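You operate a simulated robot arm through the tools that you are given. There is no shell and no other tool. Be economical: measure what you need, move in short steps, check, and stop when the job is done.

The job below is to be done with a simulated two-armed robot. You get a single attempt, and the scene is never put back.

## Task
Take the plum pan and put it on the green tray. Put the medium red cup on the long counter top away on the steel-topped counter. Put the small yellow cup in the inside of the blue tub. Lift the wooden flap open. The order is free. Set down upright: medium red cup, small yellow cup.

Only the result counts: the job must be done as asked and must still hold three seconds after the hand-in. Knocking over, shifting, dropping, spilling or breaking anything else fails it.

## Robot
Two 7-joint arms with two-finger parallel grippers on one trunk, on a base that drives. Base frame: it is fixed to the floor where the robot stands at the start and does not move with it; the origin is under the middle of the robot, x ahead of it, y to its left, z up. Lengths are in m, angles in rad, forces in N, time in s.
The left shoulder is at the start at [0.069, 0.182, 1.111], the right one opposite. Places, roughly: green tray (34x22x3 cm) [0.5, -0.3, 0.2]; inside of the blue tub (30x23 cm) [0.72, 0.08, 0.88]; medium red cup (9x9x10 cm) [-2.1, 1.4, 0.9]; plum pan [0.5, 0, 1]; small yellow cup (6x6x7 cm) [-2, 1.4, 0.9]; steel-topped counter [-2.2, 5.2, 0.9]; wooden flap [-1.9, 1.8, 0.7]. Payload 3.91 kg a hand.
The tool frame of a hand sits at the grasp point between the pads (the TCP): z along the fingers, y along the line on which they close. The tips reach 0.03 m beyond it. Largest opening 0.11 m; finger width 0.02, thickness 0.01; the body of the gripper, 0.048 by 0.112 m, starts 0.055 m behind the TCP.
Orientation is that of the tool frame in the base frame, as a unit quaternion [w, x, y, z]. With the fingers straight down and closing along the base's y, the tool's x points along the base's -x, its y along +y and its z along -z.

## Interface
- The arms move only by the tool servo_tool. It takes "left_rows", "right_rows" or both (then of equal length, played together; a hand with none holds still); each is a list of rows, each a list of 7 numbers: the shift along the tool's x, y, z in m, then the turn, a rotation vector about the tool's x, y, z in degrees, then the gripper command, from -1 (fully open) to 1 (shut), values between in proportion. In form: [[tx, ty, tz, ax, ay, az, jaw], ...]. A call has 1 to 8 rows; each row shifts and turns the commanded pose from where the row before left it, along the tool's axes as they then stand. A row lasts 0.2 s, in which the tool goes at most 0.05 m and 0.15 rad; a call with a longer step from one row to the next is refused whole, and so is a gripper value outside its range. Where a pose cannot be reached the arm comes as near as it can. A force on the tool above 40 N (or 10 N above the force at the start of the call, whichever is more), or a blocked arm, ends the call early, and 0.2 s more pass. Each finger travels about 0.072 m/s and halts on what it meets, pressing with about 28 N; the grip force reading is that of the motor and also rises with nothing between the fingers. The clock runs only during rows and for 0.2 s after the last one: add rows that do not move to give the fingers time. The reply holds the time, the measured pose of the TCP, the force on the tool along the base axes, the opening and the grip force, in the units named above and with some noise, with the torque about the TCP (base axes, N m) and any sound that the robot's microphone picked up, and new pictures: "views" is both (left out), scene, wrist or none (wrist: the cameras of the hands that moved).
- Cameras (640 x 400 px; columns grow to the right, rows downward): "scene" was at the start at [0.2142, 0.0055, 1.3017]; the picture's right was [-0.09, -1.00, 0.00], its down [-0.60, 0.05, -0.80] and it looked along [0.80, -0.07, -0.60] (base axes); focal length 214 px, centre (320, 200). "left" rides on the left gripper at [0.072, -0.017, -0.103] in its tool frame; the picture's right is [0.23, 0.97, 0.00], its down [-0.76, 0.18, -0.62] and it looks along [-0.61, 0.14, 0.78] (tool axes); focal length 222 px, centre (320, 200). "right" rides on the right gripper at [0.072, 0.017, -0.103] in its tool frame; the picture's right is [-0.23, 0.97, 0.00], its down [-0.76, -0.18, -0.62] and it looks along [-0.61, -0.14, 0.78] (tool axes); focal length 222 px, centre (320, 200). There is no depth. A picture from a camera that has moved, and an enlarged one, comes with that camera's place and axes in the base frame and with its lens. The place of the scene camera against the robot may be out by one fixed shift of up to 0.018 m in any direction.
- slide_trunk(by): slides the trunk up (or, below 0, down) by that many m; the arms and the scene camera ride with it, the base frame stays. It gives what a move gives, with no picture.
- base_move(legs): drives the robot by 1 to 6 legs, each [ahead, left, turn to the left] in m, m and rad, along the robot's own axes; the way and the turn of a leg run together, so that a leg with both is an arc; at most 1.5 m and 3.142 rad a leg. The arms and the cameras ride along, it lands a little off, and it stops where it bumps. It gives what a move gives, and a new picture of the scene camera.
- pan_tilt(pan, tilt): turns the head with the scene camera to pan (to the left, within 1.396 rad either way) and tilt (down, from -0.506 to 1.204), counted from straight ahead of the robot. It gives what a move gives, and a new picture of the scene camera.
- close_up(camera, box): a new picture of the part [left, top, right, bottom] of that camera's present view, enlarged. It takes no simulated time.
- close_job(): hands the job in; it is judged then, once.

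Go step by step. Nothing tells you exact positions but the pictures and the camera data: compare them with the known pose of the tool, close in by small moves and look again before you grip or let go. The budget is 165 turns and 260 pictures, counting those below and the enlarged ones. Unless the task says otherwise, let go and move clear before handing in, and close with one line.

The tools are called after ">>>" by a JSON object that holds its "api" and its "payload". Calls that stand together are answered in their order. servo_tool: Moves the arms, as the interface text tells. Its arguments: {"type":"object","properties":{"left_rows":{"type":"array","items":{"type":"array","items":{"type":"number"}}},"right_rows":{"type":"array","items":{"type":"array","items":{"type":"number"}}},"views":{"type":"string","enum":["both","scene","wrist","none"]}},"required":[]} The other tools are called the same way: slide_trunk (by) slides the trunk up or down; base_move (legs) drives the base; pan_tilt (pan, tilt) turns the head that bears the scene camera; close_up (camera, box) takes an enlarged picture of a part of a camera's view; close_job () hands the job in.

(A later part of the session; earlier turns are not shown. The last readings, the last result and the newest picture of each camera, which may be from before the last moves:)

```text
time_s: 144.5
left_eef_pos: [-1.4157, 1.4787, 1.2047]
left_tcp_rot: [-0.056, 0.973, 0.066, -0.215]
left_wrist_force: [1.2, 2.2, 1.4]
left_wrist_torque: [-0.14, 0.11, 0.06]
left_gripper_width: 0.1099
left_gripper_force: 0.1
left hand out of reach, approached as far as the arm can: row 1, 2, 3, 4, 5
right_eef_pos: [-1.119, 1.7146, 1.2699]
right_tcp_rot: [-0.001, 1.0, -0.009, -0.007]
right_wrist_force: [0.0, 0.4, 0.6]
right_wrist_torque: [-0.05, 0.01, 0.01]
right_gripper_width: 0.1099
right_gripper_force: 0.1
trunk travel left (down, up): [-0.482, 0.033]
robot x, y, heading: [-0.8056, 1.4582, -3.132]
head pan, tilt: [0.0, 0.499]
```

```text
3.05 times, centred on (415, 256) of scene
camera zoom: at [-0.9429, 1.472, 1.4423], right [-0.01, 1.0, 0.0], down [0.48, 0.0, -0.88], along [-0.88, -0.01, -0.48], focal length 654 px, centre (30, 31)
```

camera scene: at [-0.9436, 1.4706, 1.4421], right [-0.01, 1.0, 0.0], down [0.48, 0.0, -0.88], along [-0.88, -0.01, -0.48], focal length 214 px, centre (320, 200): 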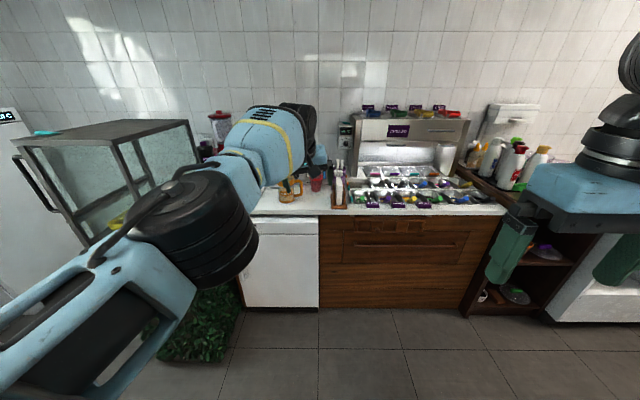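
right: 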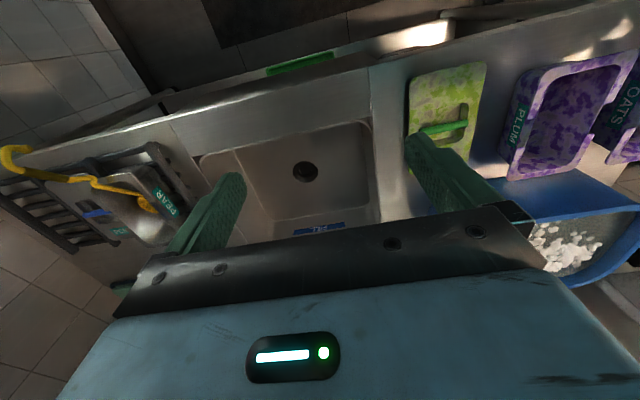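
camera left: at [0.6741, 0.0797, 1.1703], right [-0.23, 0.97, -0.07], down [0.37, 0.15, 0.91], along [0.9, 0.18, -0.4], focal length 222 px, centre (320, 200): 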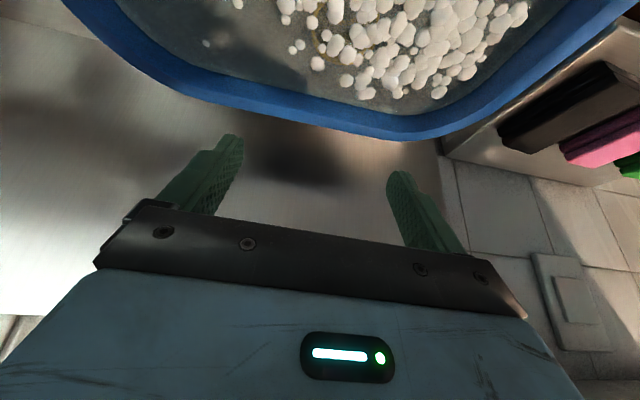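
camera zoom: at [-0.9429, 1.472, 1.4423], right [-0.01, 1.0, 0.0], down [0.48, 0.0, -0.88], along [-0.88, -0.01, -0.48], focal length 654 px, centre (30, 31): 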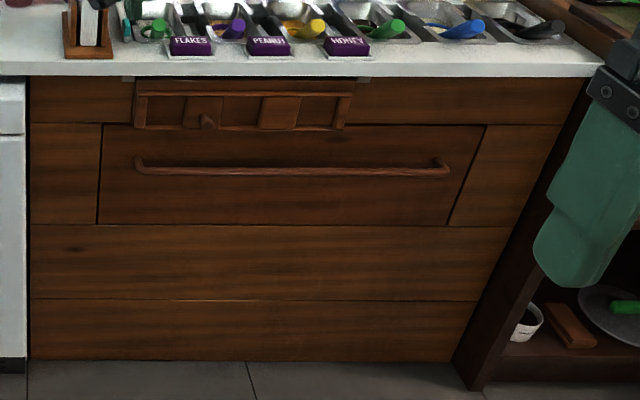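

The drawer front has a big panel with a long bar handle, plus a slotted wooden piece above it. I'll finish retracting the left arm and move in for a closer look.

>>> {"api": "servo_tool", "payload": {"left_rows": [[0.03, 0.012, -0.01, 0, 0, 0, -1], [0.03, 0.012, -0.01, 0, 0, 0, -1], [0.03, 0.012, -0.01, 0, 0, 0, -1], [0.03, 0.012, -0.01, 0, 0, 0, -1], [0.03, 0.012, -0.01, 0, 0, 0, -1], [0.03, 0.012, -0.01, 0, 0, 0, -1], [0.03, 0.012, -0.01, 0, 0, 0, -1], [0, 0, 0, 0, 0, 0, -1]], "views": "none"}}

>>> {"api": "base_move", "payload": {"legs": [[0.35, -0.4, 0]]}}

>>> {"api": "pan_tilt", "payload": {"pan": 0.0, "tilt": 0.8}}

>>> {"api": "close_up", "payload": {"camera": "scene", "box": [200, 180, 440, 330]}}

```text
time_s: 146.3
left_eef_pos: [-1.1895, 1.4224, 1.1684]
left_tcp_rot: [-0.057, 0.973, 0.065, -0.213]
left_wrist_force: [-0.2, 0.2, 0.0]
left_wrist_torque: [0.01, -0.03, 0.02]
left_gripper_width: 0.1101
left_gripper_force: 0.0
right_eef_pos: [-1.1197, 1.7145, 1.2681]
right_tcp_rot: [-0.002, 1.0, -0.009, -0.006]
right_wrist_force: [-0.6, 0.8, -0.4]
right_wrist_torque: [0.0, -0.02, -0.01]
right_gripper_width: 0.1102
right_gripper_force: 0.0
trunk travel left (down, up): [-0.482, 0.033]
robot x, y, heading: [-0.8017, 1.4566, -3.131]
head pan, tilt: [0.0, 0.499]
```

```text
time_s: 150.3
left_eef_pos: [-1.5469, 1.8226, 1.1684]
left_tcp_rot: [-0.058, 0.973, 0.062, -0.213]
left_wrist_force: [-0.6, 0.3, -0.5]
left_wrist_torque: [-0.02, 0.03, 0.0]
left_gripper_width: 0.1103
left_gripper_force: 0.0
right_eef_pos: [-1.4752, 2.1152, 1.2692]
right_tcp_rot: [-0.002, 1.0, -0.011, -0.006]
right_wrist_force: [-0.2, 0.0, -1.3]
right_wrist_torque: [0.0, -0.01, -0.03]
right_gripper_width: 0.11
right_gripper_force: 0.0
trunk travel left (down, up): [-0.482, 0.033]
robot x, y, heading: [-1.1613, 1.8573, -3.133]
head pan, tilt: [0.0, 0.499]
camera scene: at [-1.3017, 1.8703, 1.4421], right [0.0, 1.0, 0.0], down [0.48, 0.0, -0.88], along [-0.88, 0.0, -0.48], focal length 214 px, centre (320, 200)
```

scene: 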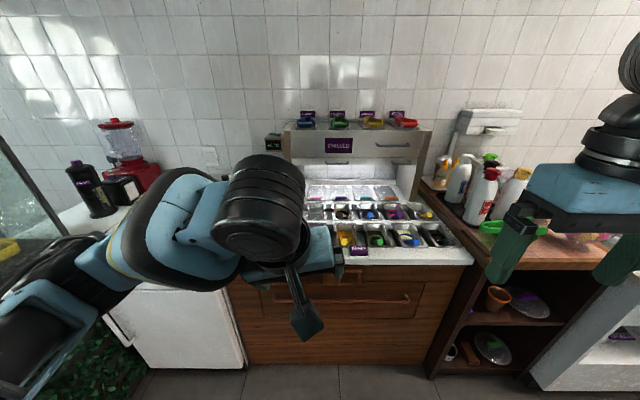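

```text
time_s: 151.2
left_eef_pos: [-1.547, 1.8238, 1.1682]
left_tcp_rot: [-0.057, 0.973, 0.063, -0.213]
left_wrist_force: [0.0, 0.4, 0.2]
left_wrist_torque: [0.01, -0.01, -0.02]
left_gripper_width: 0.1097
left_gripper_force: 0.0
right_eef_pos: [-1.4763, 2.1138, 1.2692]
right_tcp_rot: [-0.003, 1.0, -0.011, -0.006]
right_wrist_force: [0.5, -0.5, -0.1]
right_wrist_torque: [-0.02, 0.01, 0.0]
right_gripper_width: 0.1102
right_gripper_force: 0.0
trunk travel left (down, up): [-0.482, 0.033]
robot x, y, heading: [-1.1632, 1.8597, -3.139]
head pan, tilt: [0.0, 0.799]
camera scene: at [-1.2914, 1.8704, 1.4162], right [0.0, 1.0, 0.0], down [0.72, 0.0, -0.7], along [-0.7, 0.0, -0.72], focal length 214 px, centre (320, 200)
```

scene: 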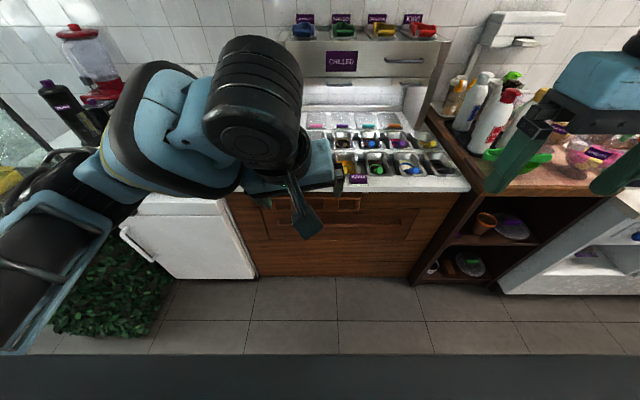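

```text
2.67 times, centred on (320, 255) of scene
camera zoom: at [-1.2914, 1.8704, 1.4162], right [0.0, 1.0, 0.0], down [0.72, 0.0, -0.7], along [-0.7, 0.0, -0.72], focal length 572 px, centre (320, 53)
```

zoom: 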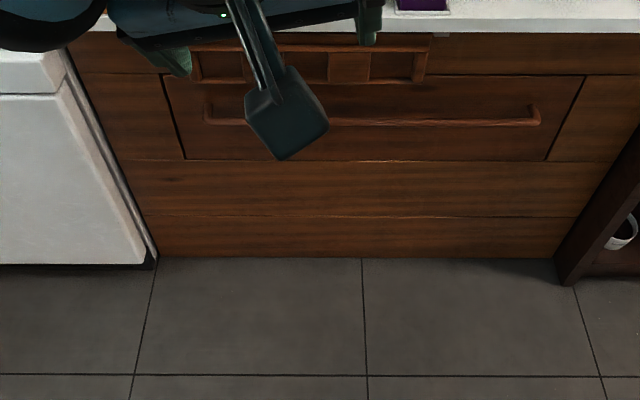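

I'll lower the trunk to look at the flap face from the front.

>>> {"api": "slide_trunk", "payload": {"by": -0.42}}

>>> {"api": "pan_tilt", "payload": {"pan": 0.0, "tilt": 0.3}}

>>> {"api": "close_up", "payload": {"camera": "right", "box": [0, 0, 640, 400]}}

```text
refused: -0.42 is not a number from -0.4 to 0.4
```

```text
time_s: 152.1
left_eef_pos: [-1.5478, 1.8231, 1.169]
left_tcp_rot: [-0.058, 0.973, 0.063, -0.213]
left_wrist_force: [-0.2, -0.7, -0.1]
left_wrist_torque: [-0.02, -0.03, 0.01]
left_gripper_width: 0.1101
left_gripper_force: 0.1
right_eef_pos: [-1.4762, 2.1153, 1.2683]
right_tcp_rot: [-0.003, 1.0, -0.012, -0.006]
right_wrist_force: [0.7, 0.2, 0.6]
right_wrist_torque: [0.0, -0.02, 0.01]
right_gripper_width: 0.1097
right_gripper_force: 0.0
trunk travel left (down, up): [-0.482, 0.033]
robot x, y, heading: [-1.1628, 1.8607, -3.135]
head pan, tilt: [0.0, 0.3]
camera scene: at [-1.3042, 1.8704, 1.4604], right [0.0, 1.0, 0.0], down [0.3, 0.0, -0.95], along [-0.95, 0.0, -0.3], focal length 214 px, centre (320, 200)
```

scene: 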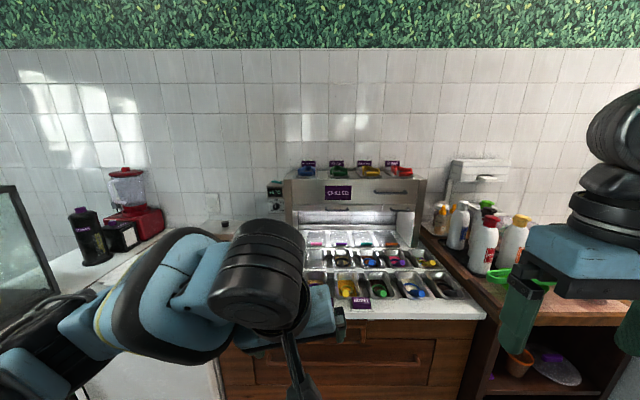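

```text
1.00 times, centred on (320, 200) of right (not enlarged: the box is as wide or as high as the picture)
camera zoom: at [-1.4027, 2.0947, 1.3717], right [-0.25, -0.97, 0.0], down [-0.75, 0.19, 0.63], along [-0.61, 0.16, -0.77], focal length 222 px, centre (320, 200)
```

zoom: 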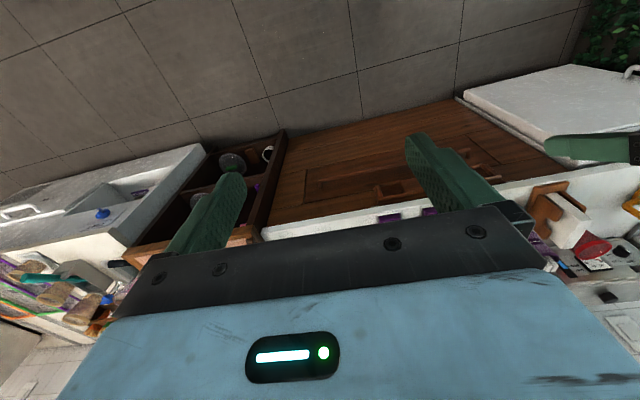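

Slide limit is 0.4 m. I'll back off a little and lower.

>>> {"api": "base_move", "payload": {"legs": [[-0.15, 0.25, 0]]}}

>>> {"api": "slide_trunk", "payload": {"by": -0.4}}

>>> {"api": "pan_tilt", "payload": {"pan": -0.3, "tilt": 0.25}}

```text
time_s: 154.9
left_eef_pos: [-1.3968, 1.5748, 1.1698]
left_tcp_rot: [-0.058, 0.973, 0.061, -0.213]
left_wrist_force: [0.2, -0.8, -0.1]
left_wrist_torque: [0.02, -0.01, -0.01]
left_gripper_width: 0.1099
left_gripper_force: 0.0
right_eef_pos: [-1.3246, 1.8667, 1.2704]
right_tcp_rot: [-0.003, 1.0, -0.012, -0.006]
right_wrist_force: [1.3, 0.0, -0.4]
right_wrist_torque: [-0.02, 0.02, 0.0]
right_gripper_width: 0.1101
right_gripper_force: 0.0
trunk travel left (down, up): [-0.482, 0.033]
robot x, y, heading: [-1.0102, 1.6104, -3.139]
head pan, tilt: [0.0, 0.3]
camera scene: at [-1.1533, 1.6221, 1.4605], right [0.0, 1.0, 0.0], down [0.3, 0.0, -0.96], along [-0.96, 0.0, -0.3], focal length 214 px, centre (320, 200)
```

scene: 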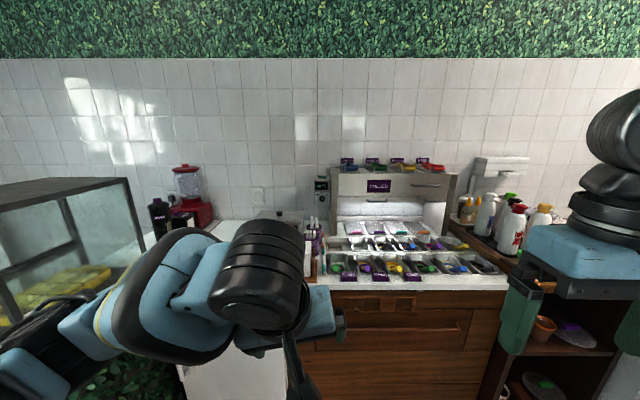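

```text
time_s: 157.7
left_eef_pos: [-1.4041, 1.5734, 0.8304]
left_tcp_rot: [-0.051, 0.974, 0.066, -0.21]
left_wrist_force: [-2.8, 0.1, -6.8]
left_wrist_torque: [-0.06, 0.69, -0.02]
left_gripper_width: 0.11
left_gripper_force: 0.0
right_eef_pos: [-1.3281, 1.8664, 0.9337]
right_tcp_rot: [-0.002, 1.0, -0.012, -0.002]
right_wrist_force: [0.1, 0.4, -0.2]
right_wrist_torque: [0.01, -0.02, 0.0]
right_gripper_width: 0.11
right_gripper_force: 0.0
trunk travel left (down, up): [-0.151, 0.364]
robot x, y, heading: [-1.0132, 1.612, -3.136]
head pan, tilt: [0.0, 0.3]
stopped: the force on the tool passed its limit at 68 N (the readings are from after the stop); the commanded pose is now the measured one
```

```text
time_s: 158.5
left_eef_pos: [-1.4028, 1.5739, 0.8328]
left_tcp_rot: [-0.051, 0.974, 0.066, -0.211]
left_wrist_force: [-7.7, -1.1, -11.0]
left_wrist_torque: [0.01, 0.85, -0.11]
left_gripper_width: 0.11
left_gripper_force: 0.1
right_eef_pos: [-1.3285, 1.8662, 0.9358]
right_tcp_rot: [-0.003, 1.0, -0.013, -0.001]
right_wrist_force: [0.2, 0.2, -0.3]
right_wrist_torque: [0.01, 0.0, 0.02]
right_gripper_width: 0.1101
right_gripper_force: 0.0
trunk travel left (down, up): [-0.151, 0.364]
robot x, y, heading: [-1.0134, 1.6144, -3.138]
head pan, tilt: [-0.3, 0.25]
camera scene: at [-1.2921, 1.6492, 1.0983], right [0.29, 0.96, 0.0], down [0.24, -0.07, -0.97], along [-0.93, 0.28, -0.25], focal length 214 px, centre (320, 200)
```

scene: 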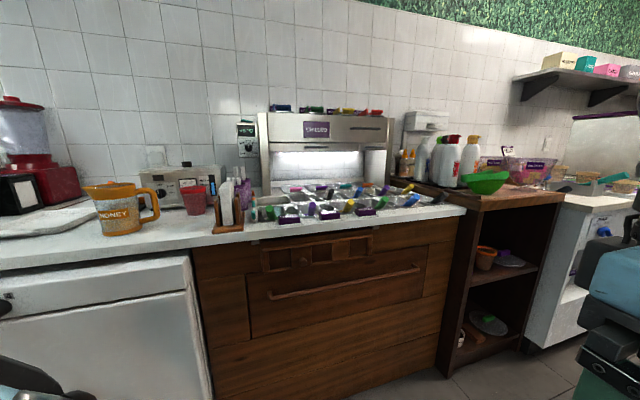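

The lowering stopped because the head pressed on the left wrist. The view is good now, so I'll enlarge the flap and then free the wrist.

>>> {"api": "close_up", "payload": {"camera": "scene", "box": [230, 210, 470, 360]}}

>>> {"api": "close_up", "payload": {"camera": "scene", "box": [255, 225, 385, 306]}}

>>> {"api": "slide_trunk", "payload": {"by": 0.04}}

```text
2.67 times, centred on (350, 285) of scene
camera zoom: at [-1.2921, 1.6492, 1.0983], right [0.29, 0.96, 0.0], down [0.24, -0.07, -0.97], along [-0.93, 0.28, -0.25], focal length 572 px, centre (240, -27)
```

zoom: 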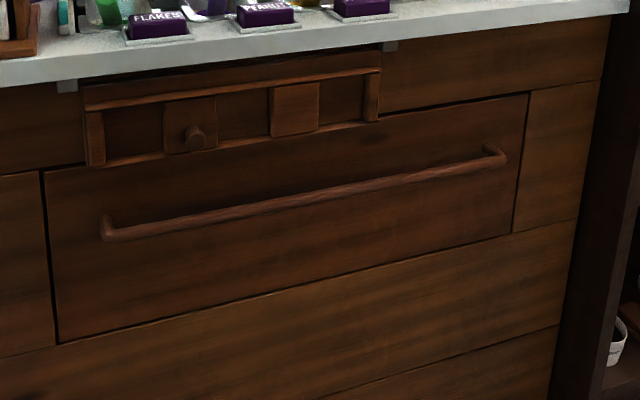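

```text
4.92 times, centred on (320, 266) of scene
camera zoom: at [-1.2921, 1.6492, 1.0983], right [0.29, 0.96, 0.0], down [0.24, -0.07, -0.97], along [-0.93, 0.28, -0.25], focal length 1056 px, centre (320, -122)
```

zoom: 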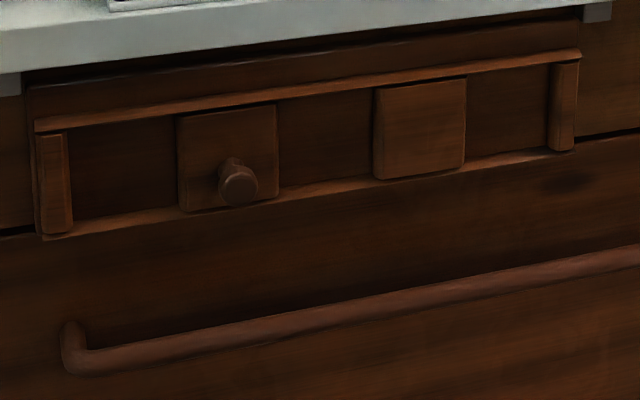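

```text
time_s: 159.3
left_eef_pos: [-1.401, 1.5728, 0.8723]
left_tcp_rot: [-0.052, 0.974, 0.066, -0.21]
left_wrist_force: [-1.0, -0.6, 0.1]
left_wrist_torque: [0.01, -0.01, -0.02]
left_gripper_width: 0.1099
left_gripper_force: 0.0
right_eef_pos: [-1.3282, 1.866, 0.9757]
right_tcp_rot: [-0.002, 1.0, -0.013, -0.002]
right_wrist_force: [0.4, -0.1, 0.1]
right_wrist_torque: [0.01, 0.02, -0.01]
right_gripper_width: 0.1101
right_gripper_force: 0.0
trunk travel left (down, up): [-0.191, 0.324]
robot x, y, heading: [-1.0084, 1.6113, -3.14]
head pan, tilt: [-0.3, 0.25]
```

I read the small framed piece with the knob as the flap. It hangs from two grey hinge brackets under the counter edge, about y 1.65–2.0, z 0.735–0.835, with the knob near [−1.84, 1.764, 0.768]. I'll tilt the right hand forward for a side-on grip.

>>> {"api": "servo_tool", "payload": {"right_rows": [[-0.03, 0, 0, 0, -8.5, 0, -1], [-0.0297, 0, 0.0044, 0, -8.5, 0, -1], [-0.0287, 0, 0.0088, 0, -8.5, 0, -1], [-0.027, 0, 0.013, 0, -8.5, 0, -1], [-0.025, 0, 0.0168, 0, -8.5, 0, -1], [-0.022, 0, 0.0203, 0, -8.5, 0, -1], [-0.019, 0, 0.0233, 0, -8.5, 0, -1], [0, 0, 0, 0, 0, 0, -1]]}}

```text
time_s: 161.1
left_eef_pos: [-1.4029, 1.5734, 0.8714]
left_tcp_rot: [-0.052, 0.974, 0.066, -0.21]
left_wrist_force: [0.3, 0.1, 0.0]
left_wrist_torque: [-0.02, 0.05, -0.01]
left_gripper_width: 0.11
left_gripper_force: 0.0
right_eef_pos: [-1.5372, 1.8707, 0.9776]
right_tcp_rot: [-0.008, 0.867, -0.01, -0.499]
right_wrist_force: [0.0, -0.3, -0.7]
right_wrist_torque: [-0.03, 0.01, 0.0]
right_gripper_width: 0.1102
right_gripper_force: 0.1
trunk travel left (down, up): [-0.191, 0.324]
robot x, y, heading: [-1.009, 1.6054, -3.14]
head pan, tilt: [-0.3, 0.25]
camera scene: at [-1.2753, 1.6494, 1.1456], right [0.29, 0.96, 0.0], down [0.24, -0.07, -0.97], along [-0.93, 0.28, -0.25], focal length 214 px, centre (320, 200)
camera right: at [-1.4113, 1.8504, 0.9662], right [-0.14, -0.97, 0.19], down [0.16, 0.17, 0.97], along [-0.98, 0.16, 0.13], focal length 222 px, centre (320, 200)
```

scene: 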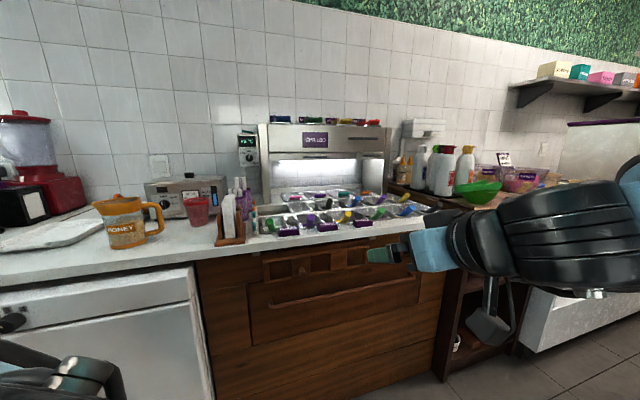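
right: 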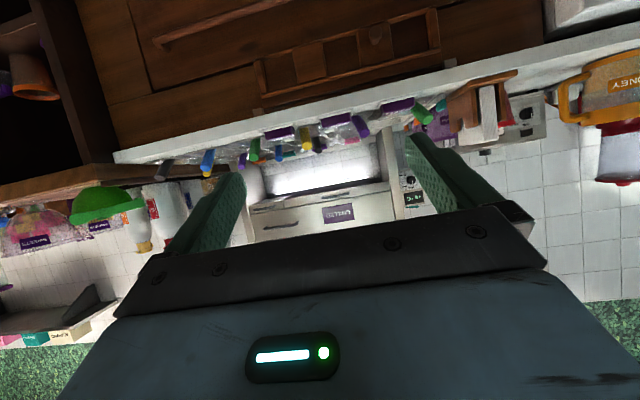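

The right hand now points forward and its camera sees the flap. I'll enlarge that.

>>> {"api": "close_up", "payload": {"camera": "right", "box": [240, 0, 460, 137]}}

>>> {"api": "close_up", "payload": {"camera": "scene", "box": [250, 225, 410, 325]}}

```text
2.91 times, centred on (350, 68) of right
camera zoom: at [-1.4113, 1.8504, 0.9662], right [-0.14, -0.97, 0.19], down [0.16, 0.17, 0.97], along [-0.98, 0.16, 0.13], focal length 646 px, centre (233, 582)
```

zoom: 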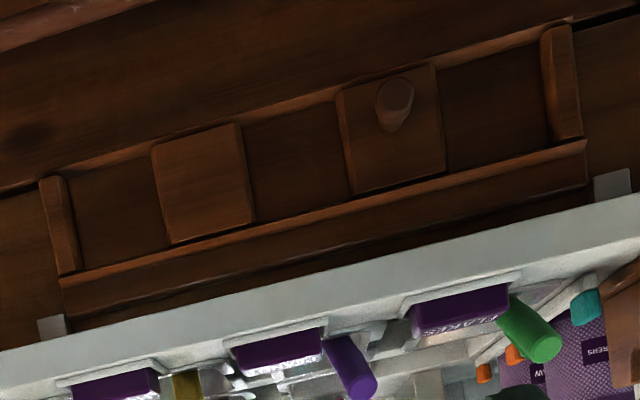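

```text
4.00 times, centred on (330, 275) of scene
camera zoom: at [-1.2753, 1.6494, 1.1456], right [0.29, 0.96, 0.0], down [0.24, -0.07, -0.97], along [-0.93, 0.28, -0.25], focal length 858 px, centre (280, -100)
```

zoom: 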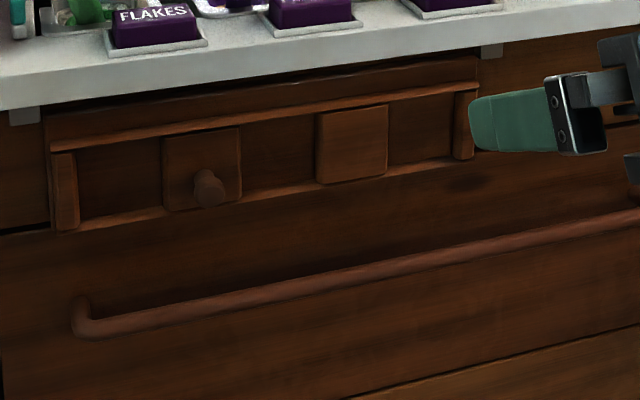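

The knob is near y 1.766, z about 0.75. I'll lower the right hand to that height in line with it, then drive closer and re-measure with the wrist camera.

>>> {"api": "servo_tool", "payload": {"right_rows": [[0.0294, 0.021, 0.017, 0, 0, 0, -1], [0.0294, 0.021, 0.017, 0, 0, 0, -1], [0.0294, 0.021, 0.017, 0, 0, 0, -1], [0.0294, 0.021, 0.017, 0, 0, 0, -1], [0.0294, 0.021, 0.017, 0, 0, 0, -1], [0, 0, 0, 0, 0, 0, -1]], "views": "wrist"}}

>>> {"api": "base_move", "payload": {"legs": [[0.2, 0, 0]]}}

>>> {"api": "close_up", "payload": {"camera": "right", "box": [100, 0, 540, 250]}}

```text
time_s: 162.5
left_eef_pos: [-1.4019, 1.574, 0.8731]
left_tcp_rot: [-0.051, 0.974, 0.067, -0.211]
left_wrist_force: [0.6, -0.3, -0.2]
left_wrist_torque: [0.04, -0.02, 0.01]
left_gripper_width: 0.1101
left_gripper_force: 0.1
right_eef_pos: [-1.5391, 1.7667, 0.8079]
right_tcp_rot: [-0.008, 0.867, -0.009, -0.498]
right_wrist_force: [-0.2, 0.2, -0.1]
right_wrist_torque: [-0.04, -0.01, 0.01]
right_gripper_width: 0.1101
right_gripper_force: 0.0
trunk travel left (down, up): [-0.191, 0.324]
robot x, y, heading: [-1.0083, 1.6061, -3.144]
head pan, tilt: [-0.3, 0.25]
camera right: at [-1.4136, 1.7463, 0.796], right [-0.14, -0.97, 0.19], down [0.16, 0.17, 0.97], along [-0.98, 0.16, 0.13], focal length 222 px, centre (320, 200)
```

right: 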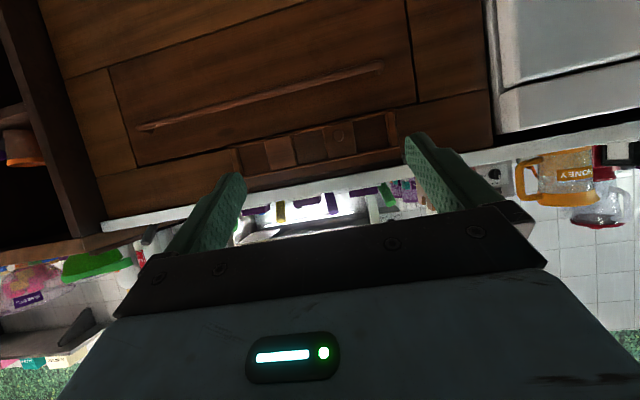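

```text
time_s: 164.1
left_eef_pos: [-1.6025, 1.5705, 0.8712]
left_tcp_rot: [-0.052, 0.974, 0.068, -0.21]
left_wrist_force: [-0.2, 1.0, -0.1]
left_wrist_torque: [-0.02, -0.01, 0.03]
left_gripper_width: 0.11
left_gripper_force: 0.1
right_eef_pos: [-1.7401, 1.7655, 0.8062]
right_tcp_rot: [-0.006, 0.867, -0.007, -0.498]
right_wrist_force: [0.1, 0.5, 0.2]
right_wrist_torque: [-0.01, -0.04, 0.01]
right_gripper_width: 0.1101
right_gripper_force: 0.0
trunk travel left (down, up): [-0.191, 0.324]
robot x, y, heading: [-1.2046, 1.6096, -3.137]
head pan, tilt: [-0.3, 0.25]
camera scene: at [-1.4758, 1.648, 1.1453], right [0.29, 0.96, 0.0], down [0.24, -0.07, -0.97], along [-0.93, 0.28, -0.25], focal length 214 px, centre (320, 200)
```

scene: 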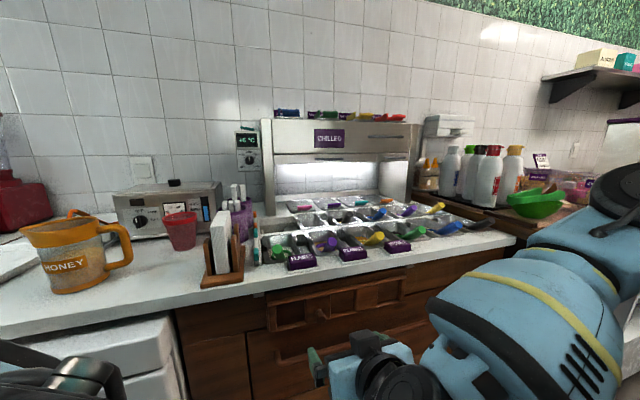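

```text
1.45 times, centred on (320, 125) of right
camera zoom: at [-1.614, 1.7449, 0.7957], right [-0.14, -0.97, 0.19], down [0.16, 0.17, 0.97], along [-0.98, 0.16, 0.13], focal length 323 px, centre (320, 309)
```

zoom: 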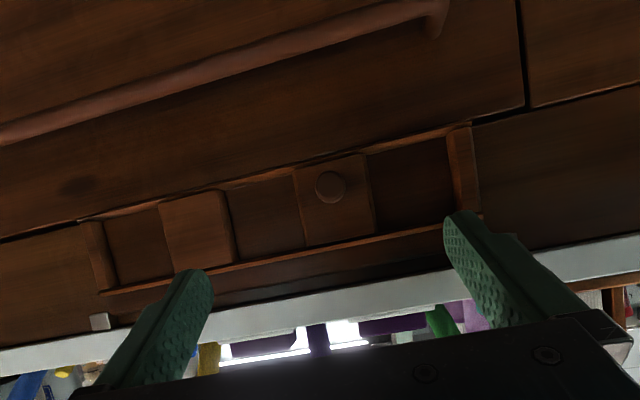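

Three wrist views agree: the knob tip is at [−1.873, 1.762, 0.738]. I'll drive in 6 cm and set the half-closed fingers in front of it.

>>> {"api": "base_move", "payload": {"legs": [[0.06, 0, 0]]}}

>>> {"api": "servo_tool", "payload": {"right_rows": [[0.02, 0.002, 0.012, 0, 0, 0, 0], [0.019, 0.001, 0.012, 0, 0, 0, 0], [0, 0, 0.01, 0, 0, 0, 0.1], [0, 0, 0, 0, 0, 0, 0.1]]}}

```text
time_s: 165.1
left_eef_pos: [-1.6635, 1.5708, 0.8724]
left_tcp_rot: [-0.051, 0.974, 0.067, -0.21]
left_wrist_force: [0.0, 0.8, 0.4]
left_wrist_torque: [0.04, -0.02, -0.02]
left_gripper_width: 0.1098
left_gripper_force: 0.2
right_eef_pos: [-1.802, 1.7637, 0.8066]
right_tcp_rot: [-0.008, 0.867, -0.009, -0.498]
right_wrist_force: [0.2, -0.2, 0.0]
right_wrist_torque: [0.04, -0.03, -0.02]
right_gripper_width: 0.1102
right_gripper_force: 0.0
trunk travel left (down, up): [-0.191, 0.324]
robot x, y, heading: [-1.2704, 1.607, -3.139]
head pan, tilt: [-0.3, 0.25]
camera scene: at [-1.5372, 1.6474, 1.1453], right [0.29, 0.96, 0.0], down [0.24, -0.07, -0.97], along [-0.93, 0.28, -0.25], focal length 214 px, centre (320, 200)
```

scene: 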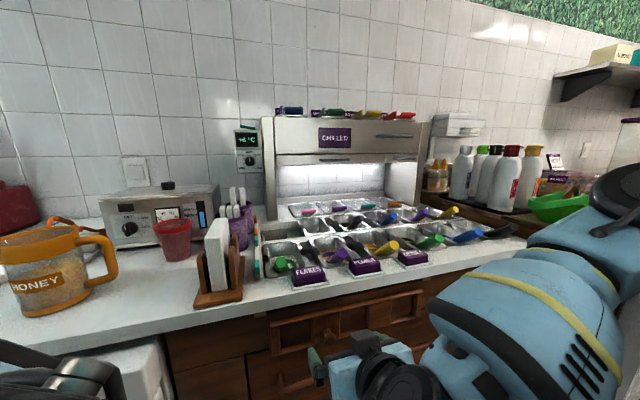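

```text
time_s: 166.1
left_eef_pos: [-1.6621, 1.5701, 0.8713]
left_tcp_rot: [-0.052, 0.974, 0.067, -0.212]
left_wrist_force: [-0.3, 0.8, 0.3]
left_wrist_torque: [-0.02, 0.02, -0.02]
left_gripper_width: 0.1101
left_gripper_force: 0.1
right_eef_pos: [-1.8102, 1.762, 0.7546]
right_tcp_rot: [-0.007, 0.867, -0.008, -0.498]
right_wrist_force: [0.5, 0.0, -0.1]
right_wrist_torque: [0.01, 0.0, 0.0]
right_gripper_width: 0.0498
right_gripper_force: 0.1
trunk travel left (down, up): [-0.191, 0.324]
robot x, y, heading: [-1.2692, 1.6053, -3.142]
head pan, tilt: [-0.3, 0.25]
camera scene: at [-1.5363, 1.6475, 1.1455], right [0.29, 0.96, 0.0], down [0.24, -0.07, -0.97], along [-0.93, 0.28, -0.25], focal length 214 px, centre (320, 200)
camera right: at [-1.6832, 1.7425, 0.7442], right [-0.13, -0.97, 0.19], down [0.16, 0.17, 0.97], along [-0.98, 0.16, 0.13], focal length 222 px, centre (320, 200)
```

scene: 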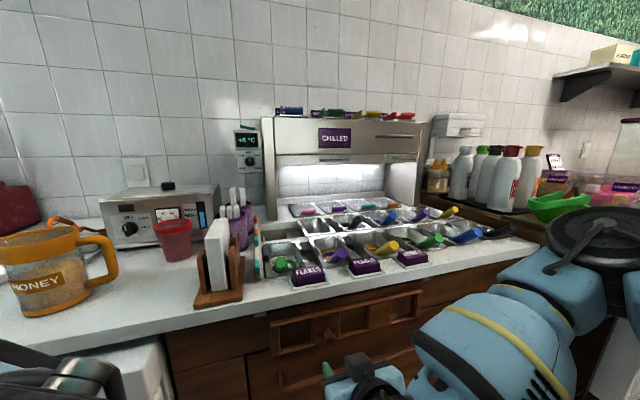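
right: 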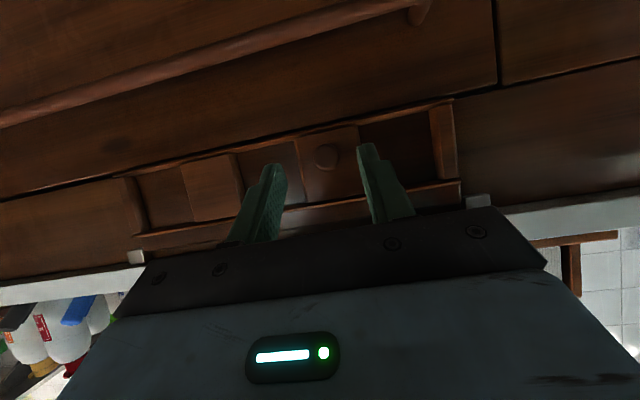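

The knob sits right between the fingers. I'll push forward slowly.

>>> {"api": "servo_tool", "payload": {"right_rows": [[-0.0065, 0, 0.016, 0, 0, 0, 0.1], [-0.0065, 0, 0.015, 0, 0, 0, 0.1], [-0.0065, 0.001, 0.0115, 0, 0, 0, 0.1], [0, 0, 0, 0, 0, 0, 0.1]], "views": "wrist"}}

>>> {"api": "close_up", "payload": {"camera": "right", "box": [200, 80, 440, 230]}}

```text
time_s: 167.1
left_eef_pos: [-1.6626, 1.5716, 0.8723]
left_tcp_rot: [-0.052, 0.974, 0.067, -0.211]
left_wrist_force: [1.4, 0.3, 0.2]
left_wrist_torque: [-0.02, 0.0, -0.04]
left_gripper_width: 0.1096
left_gripper_force: 0.0
right_eef_pos: [-1.8568, 1.7615, 0.7502]
right_tcp_rot: [-0.007, 0.867, -0.008, -0.498]
right_wrist_force: [-0.1, 0.0, -0.2]
right_wrist_torque: [-0.01, 0.02, -0.01]
right_gripper_width: 0.0496
right_gripper_force: 0.0
trunk travel left (down, up): [-0.191, 0.324]
robot x, y, heading: [-1.2707, 1.6109, -3.137]
head pan, tilt: [-0.3, 0.25]
camera right: at [-1.7309, 1.7413, 0.7403], right [-0.13, -0.97, 0.19], down [0.16, 0.17, 0.97], along [-0.98, 0.16, 0.13], focal length 222 px, centre (320, 200)
```

right: 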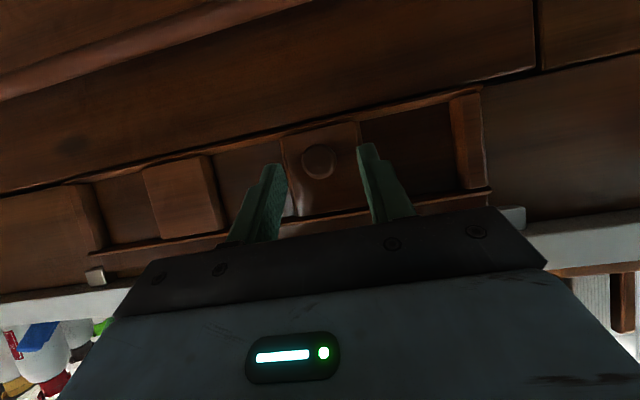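

```text
2.67 times, centred on (320, 155) of right
camera zoom: at [-1.7309, 1.7413, 0.7403], right [-0.13, -0.97, 0.19], down [0.16, 0.17, 0.97], along [-0.98, 0.16, 0.13], focal length 592 px, centre (320, 320)
```

zoom: 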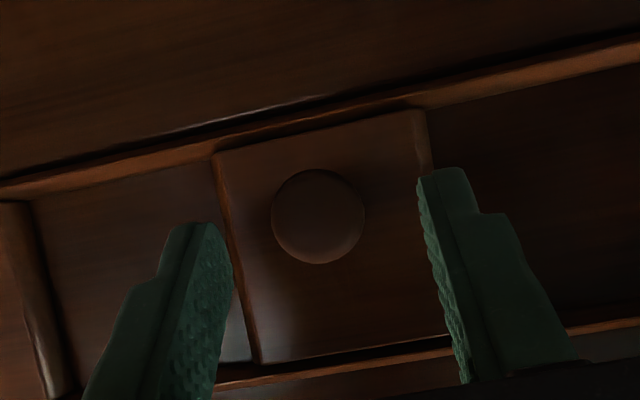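

Nearly there. I'll go in another 1.4 cm and close on the knob.

>>> {"api": "servo_tool", "payload": {"right_rows": [[-0.004, 0, 0.007, 0, 0, 0, 0.1], [-0.002, 0, 0.006, 0, 0, 0, 0.1], [0, 0, 0, 0, 0, 0, 0.6], [0, 0, 0, 0, 0, 0, 1], [0, 0, 0, 0, 0, 0, 1]], "views": "wrist"}}

```text
time_s: 168.3
left_eef_pos: [-1.6636, 1.5705, 0.8733]
left_tcp_rot: [-0.051, 0.974, 0.068, -0.211]
left_wrist_force: [0.7, 0.2, -0.2]
left_wrist_torque: [0.01, -0.02, 0.02]
left_gripper_width: 0.1101
left_gripper_force: 0.1
right_eef_pos: [-1.8712, 1.7636, 0.7494]
right_tcp_rot: [-0.008, 0.867, -0.008, -0.498]
right_wrist_force: [0.5, 5.3, 0.3]
right_wrist_torque: [0.1, -0.12, -0.18]
right_gripper_width: 0.0244
right_gripper_force: 44.9
trunk travel left (down, up): [-0.191, 0.324]
robot x, y, heading: [-1.2688, 1.6121, -3.14]
head pan, tilt: [-0.3, 0.25]
camera right: at [-1.7457, 1.7425, 0.7384], right [-0.14, -0.97, 0.19], down [0.16, 0.17, 0.97], along [-0.98, 0.16, 0.13], focal length 222 px, centre (320, 200)
```

right: 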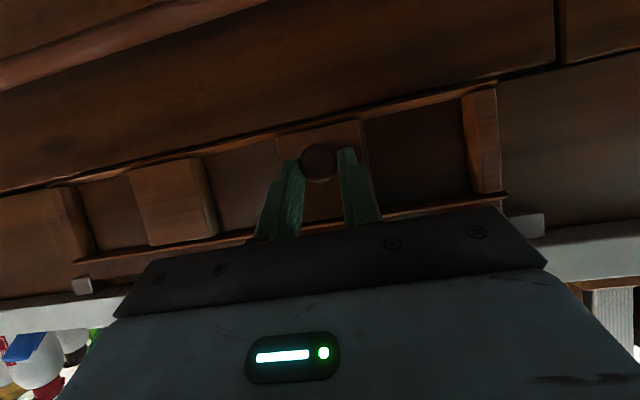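

The knob is gripped at 2.4 cm. First a gentle test pull outward, to see whether the piece swings.

>>> {"api": "servo_tool", "payload": {"right_rows": [[0.004, 0, -0.008, 0, 0, 0, 1], [0.003, 0, -0.008, 0, 0, 0, 1], [0, 0, 0, 0, 0, 0, 1]]}}

```text
time_s: 169.1
left_eef_pos: [-1.6628, 1.5713, 0.8728]
left_tcp_rot: [-0.051, 0.974, 0.068, -0.211]
left_wrist_force: [-0.2, 0.8, 0.0]
left_wrist_torque: [0.01, 0.0, -0.02]
left_gripper_width: 0.1097
left_gripper_force: 0.1
right_eef_pos: [-1.8559, 1.7632, 0.7536]
right_tcp_rot: [-0.008, 0.864, -0.01, -0.503]
right_wrist_force: [-20.6, 13.2, 20.7]
right_wrist_torque: [0.17, 0.61, -0.18]
right_gripper_width: 0.0235
right_gripper_force: 44.5
trunk travel left (down, up): [-0.191, 0.324]
robot x, y, heading: [-1.2715, 1.6071, -3.133]
head pan, tilt: [-0.3, 0.25]
camera scene: at [-1.5365, 1.6483, 1.1456], right [0.29, 0.96, 0.0], down [0.24, -0.07, -0.97], along [-0.93, 0.28, -0.25], focal length 214 px, centre (320, 200)
camera right: at [-1.7305, 1.7419, 0.7428], right [-0.14, -0.97, 0.19], down [0.17, 0.17, 0.97], along [-0.98, 0.17, 0.14], focal length 222 px, centre (320, 200)
```

scene: 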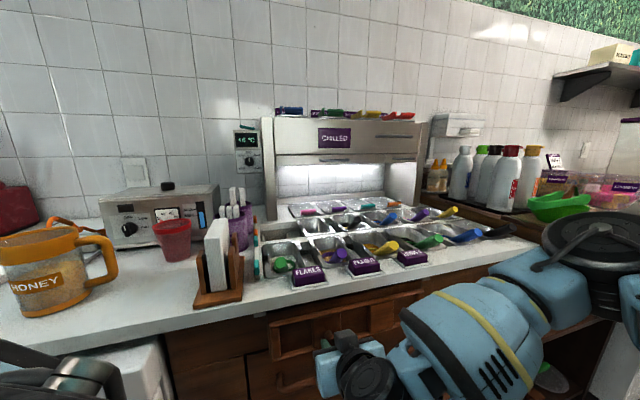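
right: 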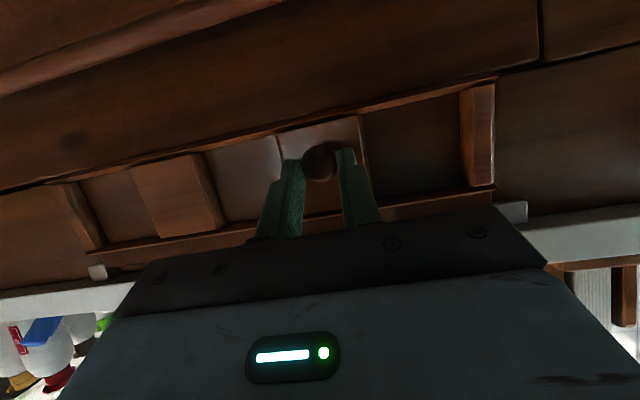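

The recess panels brightened, so the piece appears to be swinging on its top hinge. I'll continue along the arc in small steps and watch the forces.

>>> {"api": "servo_tool", "payload": {"right_rows": [[0.0003, 0, -0.0102, 0, 0, 0, 1], [-0.0016, 0, -0.0126, 0, 0, 0, 1], [0, 0, 0, 0, 0, 0, 1]]}}

```text
time_s: 169.9
left_eef_pos: [-1.6632, 1.5714, 0.8711]
left_tcp_rot: [-0.052, 0.974, 0.067, -0.21]
left_wrist_force: [-0.8, -0.8, 0.0]
left_wrist_torque: [-0.01, 0.03, 0.03]
left_gripper_width: 0.1099
left_gripper_force: 0.0
right_eef_pos: [-1.8338, 1.761, 0.7629]
right_tcp_rot: [-0.007, 0.868, -0.007, -0.496]
right_wrist_force: [0.1, -0.1, -0.3]
right_wrist_torque: [0.04, -0.01, 0.01]
right_gripper_width: 0.0
right_gripper_force: 37.9
trunk travel left (down, up): [-0.191, 0.324]
robot x, y, heading: [-1.2698, 1.6052, -3.136]
head pan, tilt: [-0.3, 0.25]
camera scene: at [-1.5363, 1.6474, 1.1454], right [0.29, 0.96, 0.0], down [0.24, -0.07, -0.97], along [-0.93, 0.28, -0.25], focal length 214 px, centre (320, 200)
camera right: at [-1.7079, 1.741, 0.7531], right [-0.13, -0.97, 0.19], down [0.15, 0.17, 0.97], along [-0.98, 0.16, 0.13], focal length 222 px, centre (320, 200)
```

scene: 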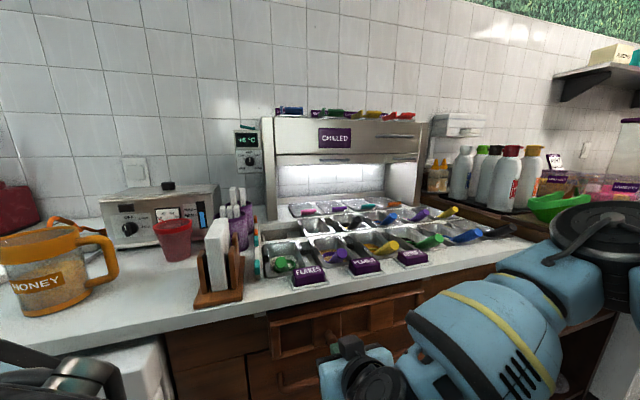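
right: 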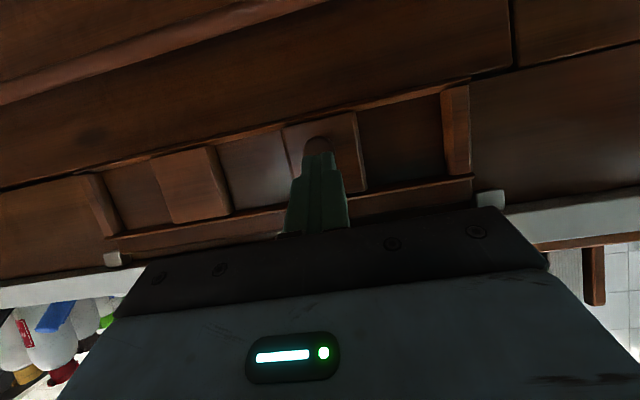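

The fingers slipped off the knob. I'll look closely to see whether the piece moved.

>>> {"api": "close_up", "payload": {"camera": "right", "box": [60, 60, 540, 290]}}

>>> {"api": "close_up", "payload": {"camera": "scene", "box": [240, 260, 440, 385]}}

```text
1.33 times, centred on (300, 175) of right
camera zoom: at [-1.7079, 1.741, 0.7531], right [-0.13, -0.97, 0.19], down [0.15, 0.17, 0.97], along [-0.98, 0.16, 0.13], focal length 296 px, centre (347, 233)
```

zoom: 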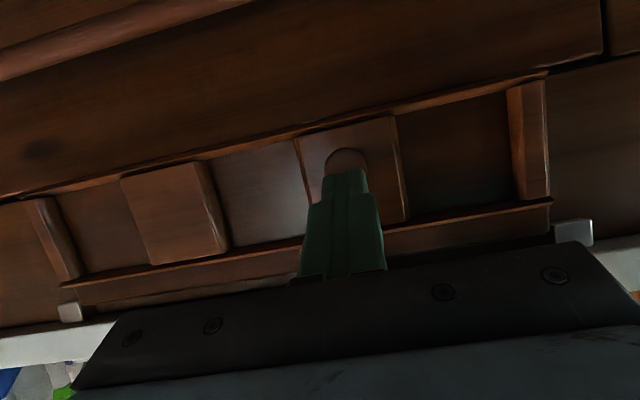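

```text
3.20 times, centred on (340, 322) of scene
camera zoom: at [-1.5363, 1.6474, 1.1454], right [0.29, 0.96, 0.0], down [0.24, -0.07, -0.97], along [-0.93, 0.28, -0.25], focal length 686 px, centre (256, -192)
```

zoom: 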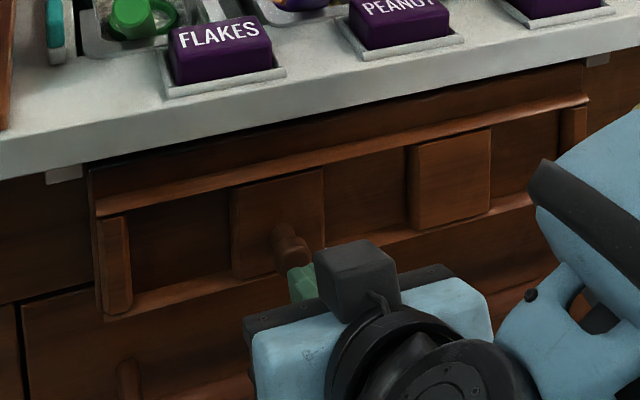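

The knob is still in place and the piece is closed. I'll re-grip deeper, behind the knob head, until the tips meet the face.

>>> {"api": "servo_tool", "payload": {"right_rows": [[0, 0, 0, 0, 0, 0, 0.1], [0, 0, 0, 0, 0, 0, 0.1], [-0.0051, 0, 0.0155, 0, 0, 0, 0.1], [-0.0051, 0, 0.0155, 0, 0, 0, 0.1], [-0.0051, 0, 0.0155, 0, 0, 0, 0.1], [0, 0, 0, 0, 0, 0, 0.1]], "views": "wrist"}}

```text
time_s: 171.3
left_eef_pos: [-1.6627, 1.5712, 0.8726]
left_tcp_rot: [-0.052, 0.974, 0.068, -0.211]
left_wrist_force: [-0.3, 0.2, 0.5]
left_wrist_torque: [0.01, 0.0, -0.02]
left_gripper_width: 0.1098
left_gripper_force: 0.0
right_eef_pos: [-1.8823, 1.7611, 0.7558]
right_tcp_rot: [-0.007, 0.867, -0.008, -0.497]
right_wrist_force: [0.8, 0.7, -0.4]
right_wrist_torque: [0.01, -0.01, 0.04]
right_gripper_width: 0.0496
right_gripper_force: 0.0
trunk travel left (down, up): [-0.191, 0.324]
robot x, y, heading: [-1.2719, 1.609, -3.135]
head pan, tilt: [-0.3, 0.25]
camera right: at [-1.7561, 1.7414, 0.7441], right [-0.13, -0.97, 0.19], down [0.16, 0.17, 0.97], along [-0.98, 0.16, 0.13], focal length 222 px, centre (320, 200)
```

right: 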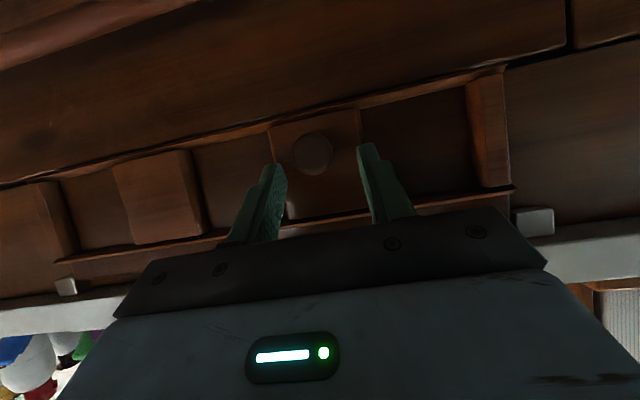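

Still free. I'll go slightly lower and further in until contact.

>>> {"api": "servo_tool", "payload": {"right_rows": [[0.001, 0, 0.008, 0, 0, 0, 0.1], [0.001, 0, 0.007, 0, 0, 0, 0.1], [-0.003, 0, 0.005, 0, 0, 0, 0.1], [0, 0, 0, 0, 0, 0, 0.1]], "views": "wrist"}}

>>> {"api": "close_up", "payload": {"camera": "right", "box": [200, 80, 440, 230]}}

```text
time_s: 171.8
left_eef_pos: [-1.6606, 1.5721, 0.8728]
left_tcp_rot: [-0.051, 0.974, 0.068, -0.212]
left_wrist_force: [-0.2, -0.1, 1.3]
left_wrist_torque: [-0.02, -0.02, -0.01]
left_gripper_width: 0.11
left_gripper_force: 0.0
right_eef_pos: [-1.8826, 1.7595, 0.751]
right_tcp_rot: [-0.004, 0.868, -0.004, -0.497]
right_wrist_force: [21.0, 2.1, 9.5]
right_wrist_torque: [-0.23, 0.11, 0.47]
right_gripper_width: 0.0482
right_gripper_force: 0.1
trunk travel left (down, up): [-0.191, 0.324]
robot x, y, heading: [-1.2709, 1.6099, -3.136]
head pan, tilt: [-0.3, 0.25]
stopped in row 2 (right hand): the force on the tool passed its limit at 51 N (the readings are from after the stop); the commanded pose is now the measured one
camera right: at [-1.7563, 1.7404, 0.7408], right [-0.13, -0.97, 0.19], down [0.15, 0.17, 0.97], along [-0.98, 0.15, 0.13], focal length 222 px, centre (320, 200)
```

right: 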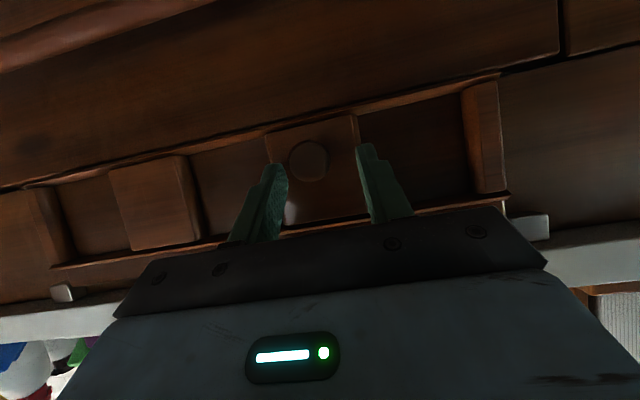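

```text
2.67 times, centred on (320, 155) of right
camera zoom: at [-1.7563, 1.7404, 0.7408], right [-0.13, -0.97, 0.19], down [0.15, 0.17, 0.97], along [-0.98, 0.15, 0.13], focal length 592 px, centre (320, 320)
```

zoom: 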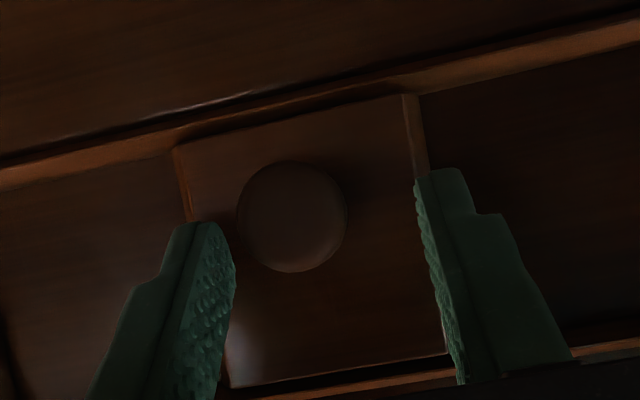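

The tips met the block face at x≈−1.909, so the knob is fully between the fingers. I'll ease back 2 mm, centre, and grip.

>>> {"api": "servo_tool", "payload": {"right_rows": [[0, -0.006, -0.003, 0, 0, 0, 0.1], [0, 0, 0, 0, 0, 0, 0.6], [0, 0, 0, 0, 0, 0, 1], [0, 0, 0, 0, 0, 0, 1]], "views": "wrist"}}

```text
time_s: 172.8
left_eef_pos: [-1.6626, 1.5694, 0.872]
left_tcp_rot: [-0.052, 0.974, 0.067, -0.21]
left_wrist_force: [0.0, -1.1, -0.1]
left_wrist_torque: [0.0, -0.02, 0.0]
left_gripper_width: 0.1098
left_gripper_force: 0.1
right_eef_pos: [-1.8828, 1.7628, 0.7499]
right_tcp_rot: [-0.005, 0.868, -0.004, -0.496]
right_wrist_force: [-1.8, -14.3, -3.3]
right_wrist_torque: [-0.3, -0.15, 0.25]
right_gripper_width: 0.0239
right_gripper_force: 44.7
trunk travel left (down, up): [-0.191, 0.324]
robot x, y, heading: [-1.268, 1.6084, -3.136]
head pan, tilt: [-0.3, 0.25]
camera right: at [-1.7563, 1.7445, 0.741], right [-0.13, -0.97, 0.19], down [0.15, 0.17, 0.97], along [-0.98, 0.15, 0.13], focal length 222 px, centre (320, 200)
```

right: 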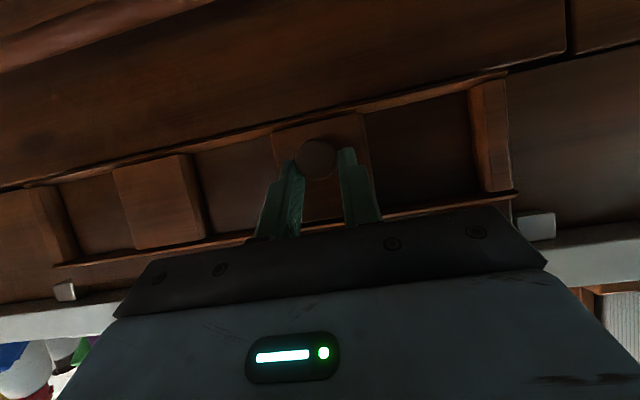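

Gripped at full depth. I'll test whether the knob block slides sideways, first toward +y.

>>> {"api": "servo_tool", "payload": {"right_rows": [[0, -0.008, 0, 0, 0, 0, 1], [0, -0.012, 0, 0, 0, 0, 1], [0, 0, 0, 0, 0, 0, 1]], "views": "wrist"}}

```text
time_s: 173.2
left_eef_pos: [-1.6641, 1.5696, 0.8714]
left_tcp_rot: [-0.051, 0.974, 0.07, -0.209]
left_wrist_force: [-0.4, 0.2, 0.1]
left_wrist_torque: [0.01, 0.06, 0.01]
left_gripper_width: 0.11
left_gripper_force: 0.0
right_eef_pos: [-1.8822, 1.7638, 0.752]
right_tcp_rot: [0.005, 0.869, 0.004, -0.495]
right_wrist_force: [-7.5, -7.7, -3.9]
right_wrist_torque: [-0.3, -0.5, 0.4]
right_gripper_width: 0.0243
right_gripper_force: 45.1
trunk travel left (down, up): [-0.191, 0.324]
robot x, y, heading: [-1.2701, 1.6098, -3.133]
head pan, tilt: [-0.3, 0.25]
stopped in row 2 (right hand): the force on the tool passed its limit at 45 N (the readings are from after the stop); the commanded pose is now the measured one
camera right: at [-1.7555, 1.7475, 0.7417], right [-0.11, -0.97, 0.2], down [0.15, 0.18, 0.97], along [-0.98, 0.13, 0.12], focal length 222 px, centre (320, 200)
```

right: 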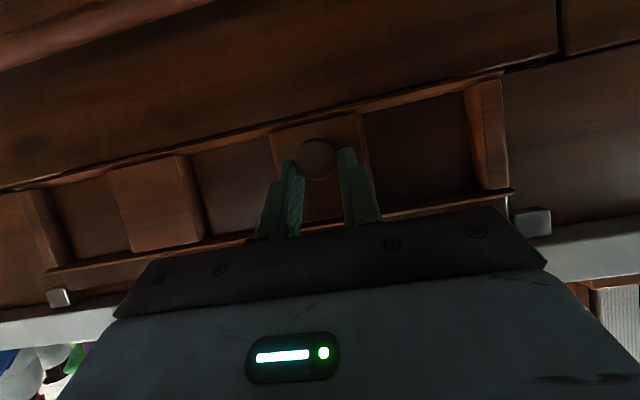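

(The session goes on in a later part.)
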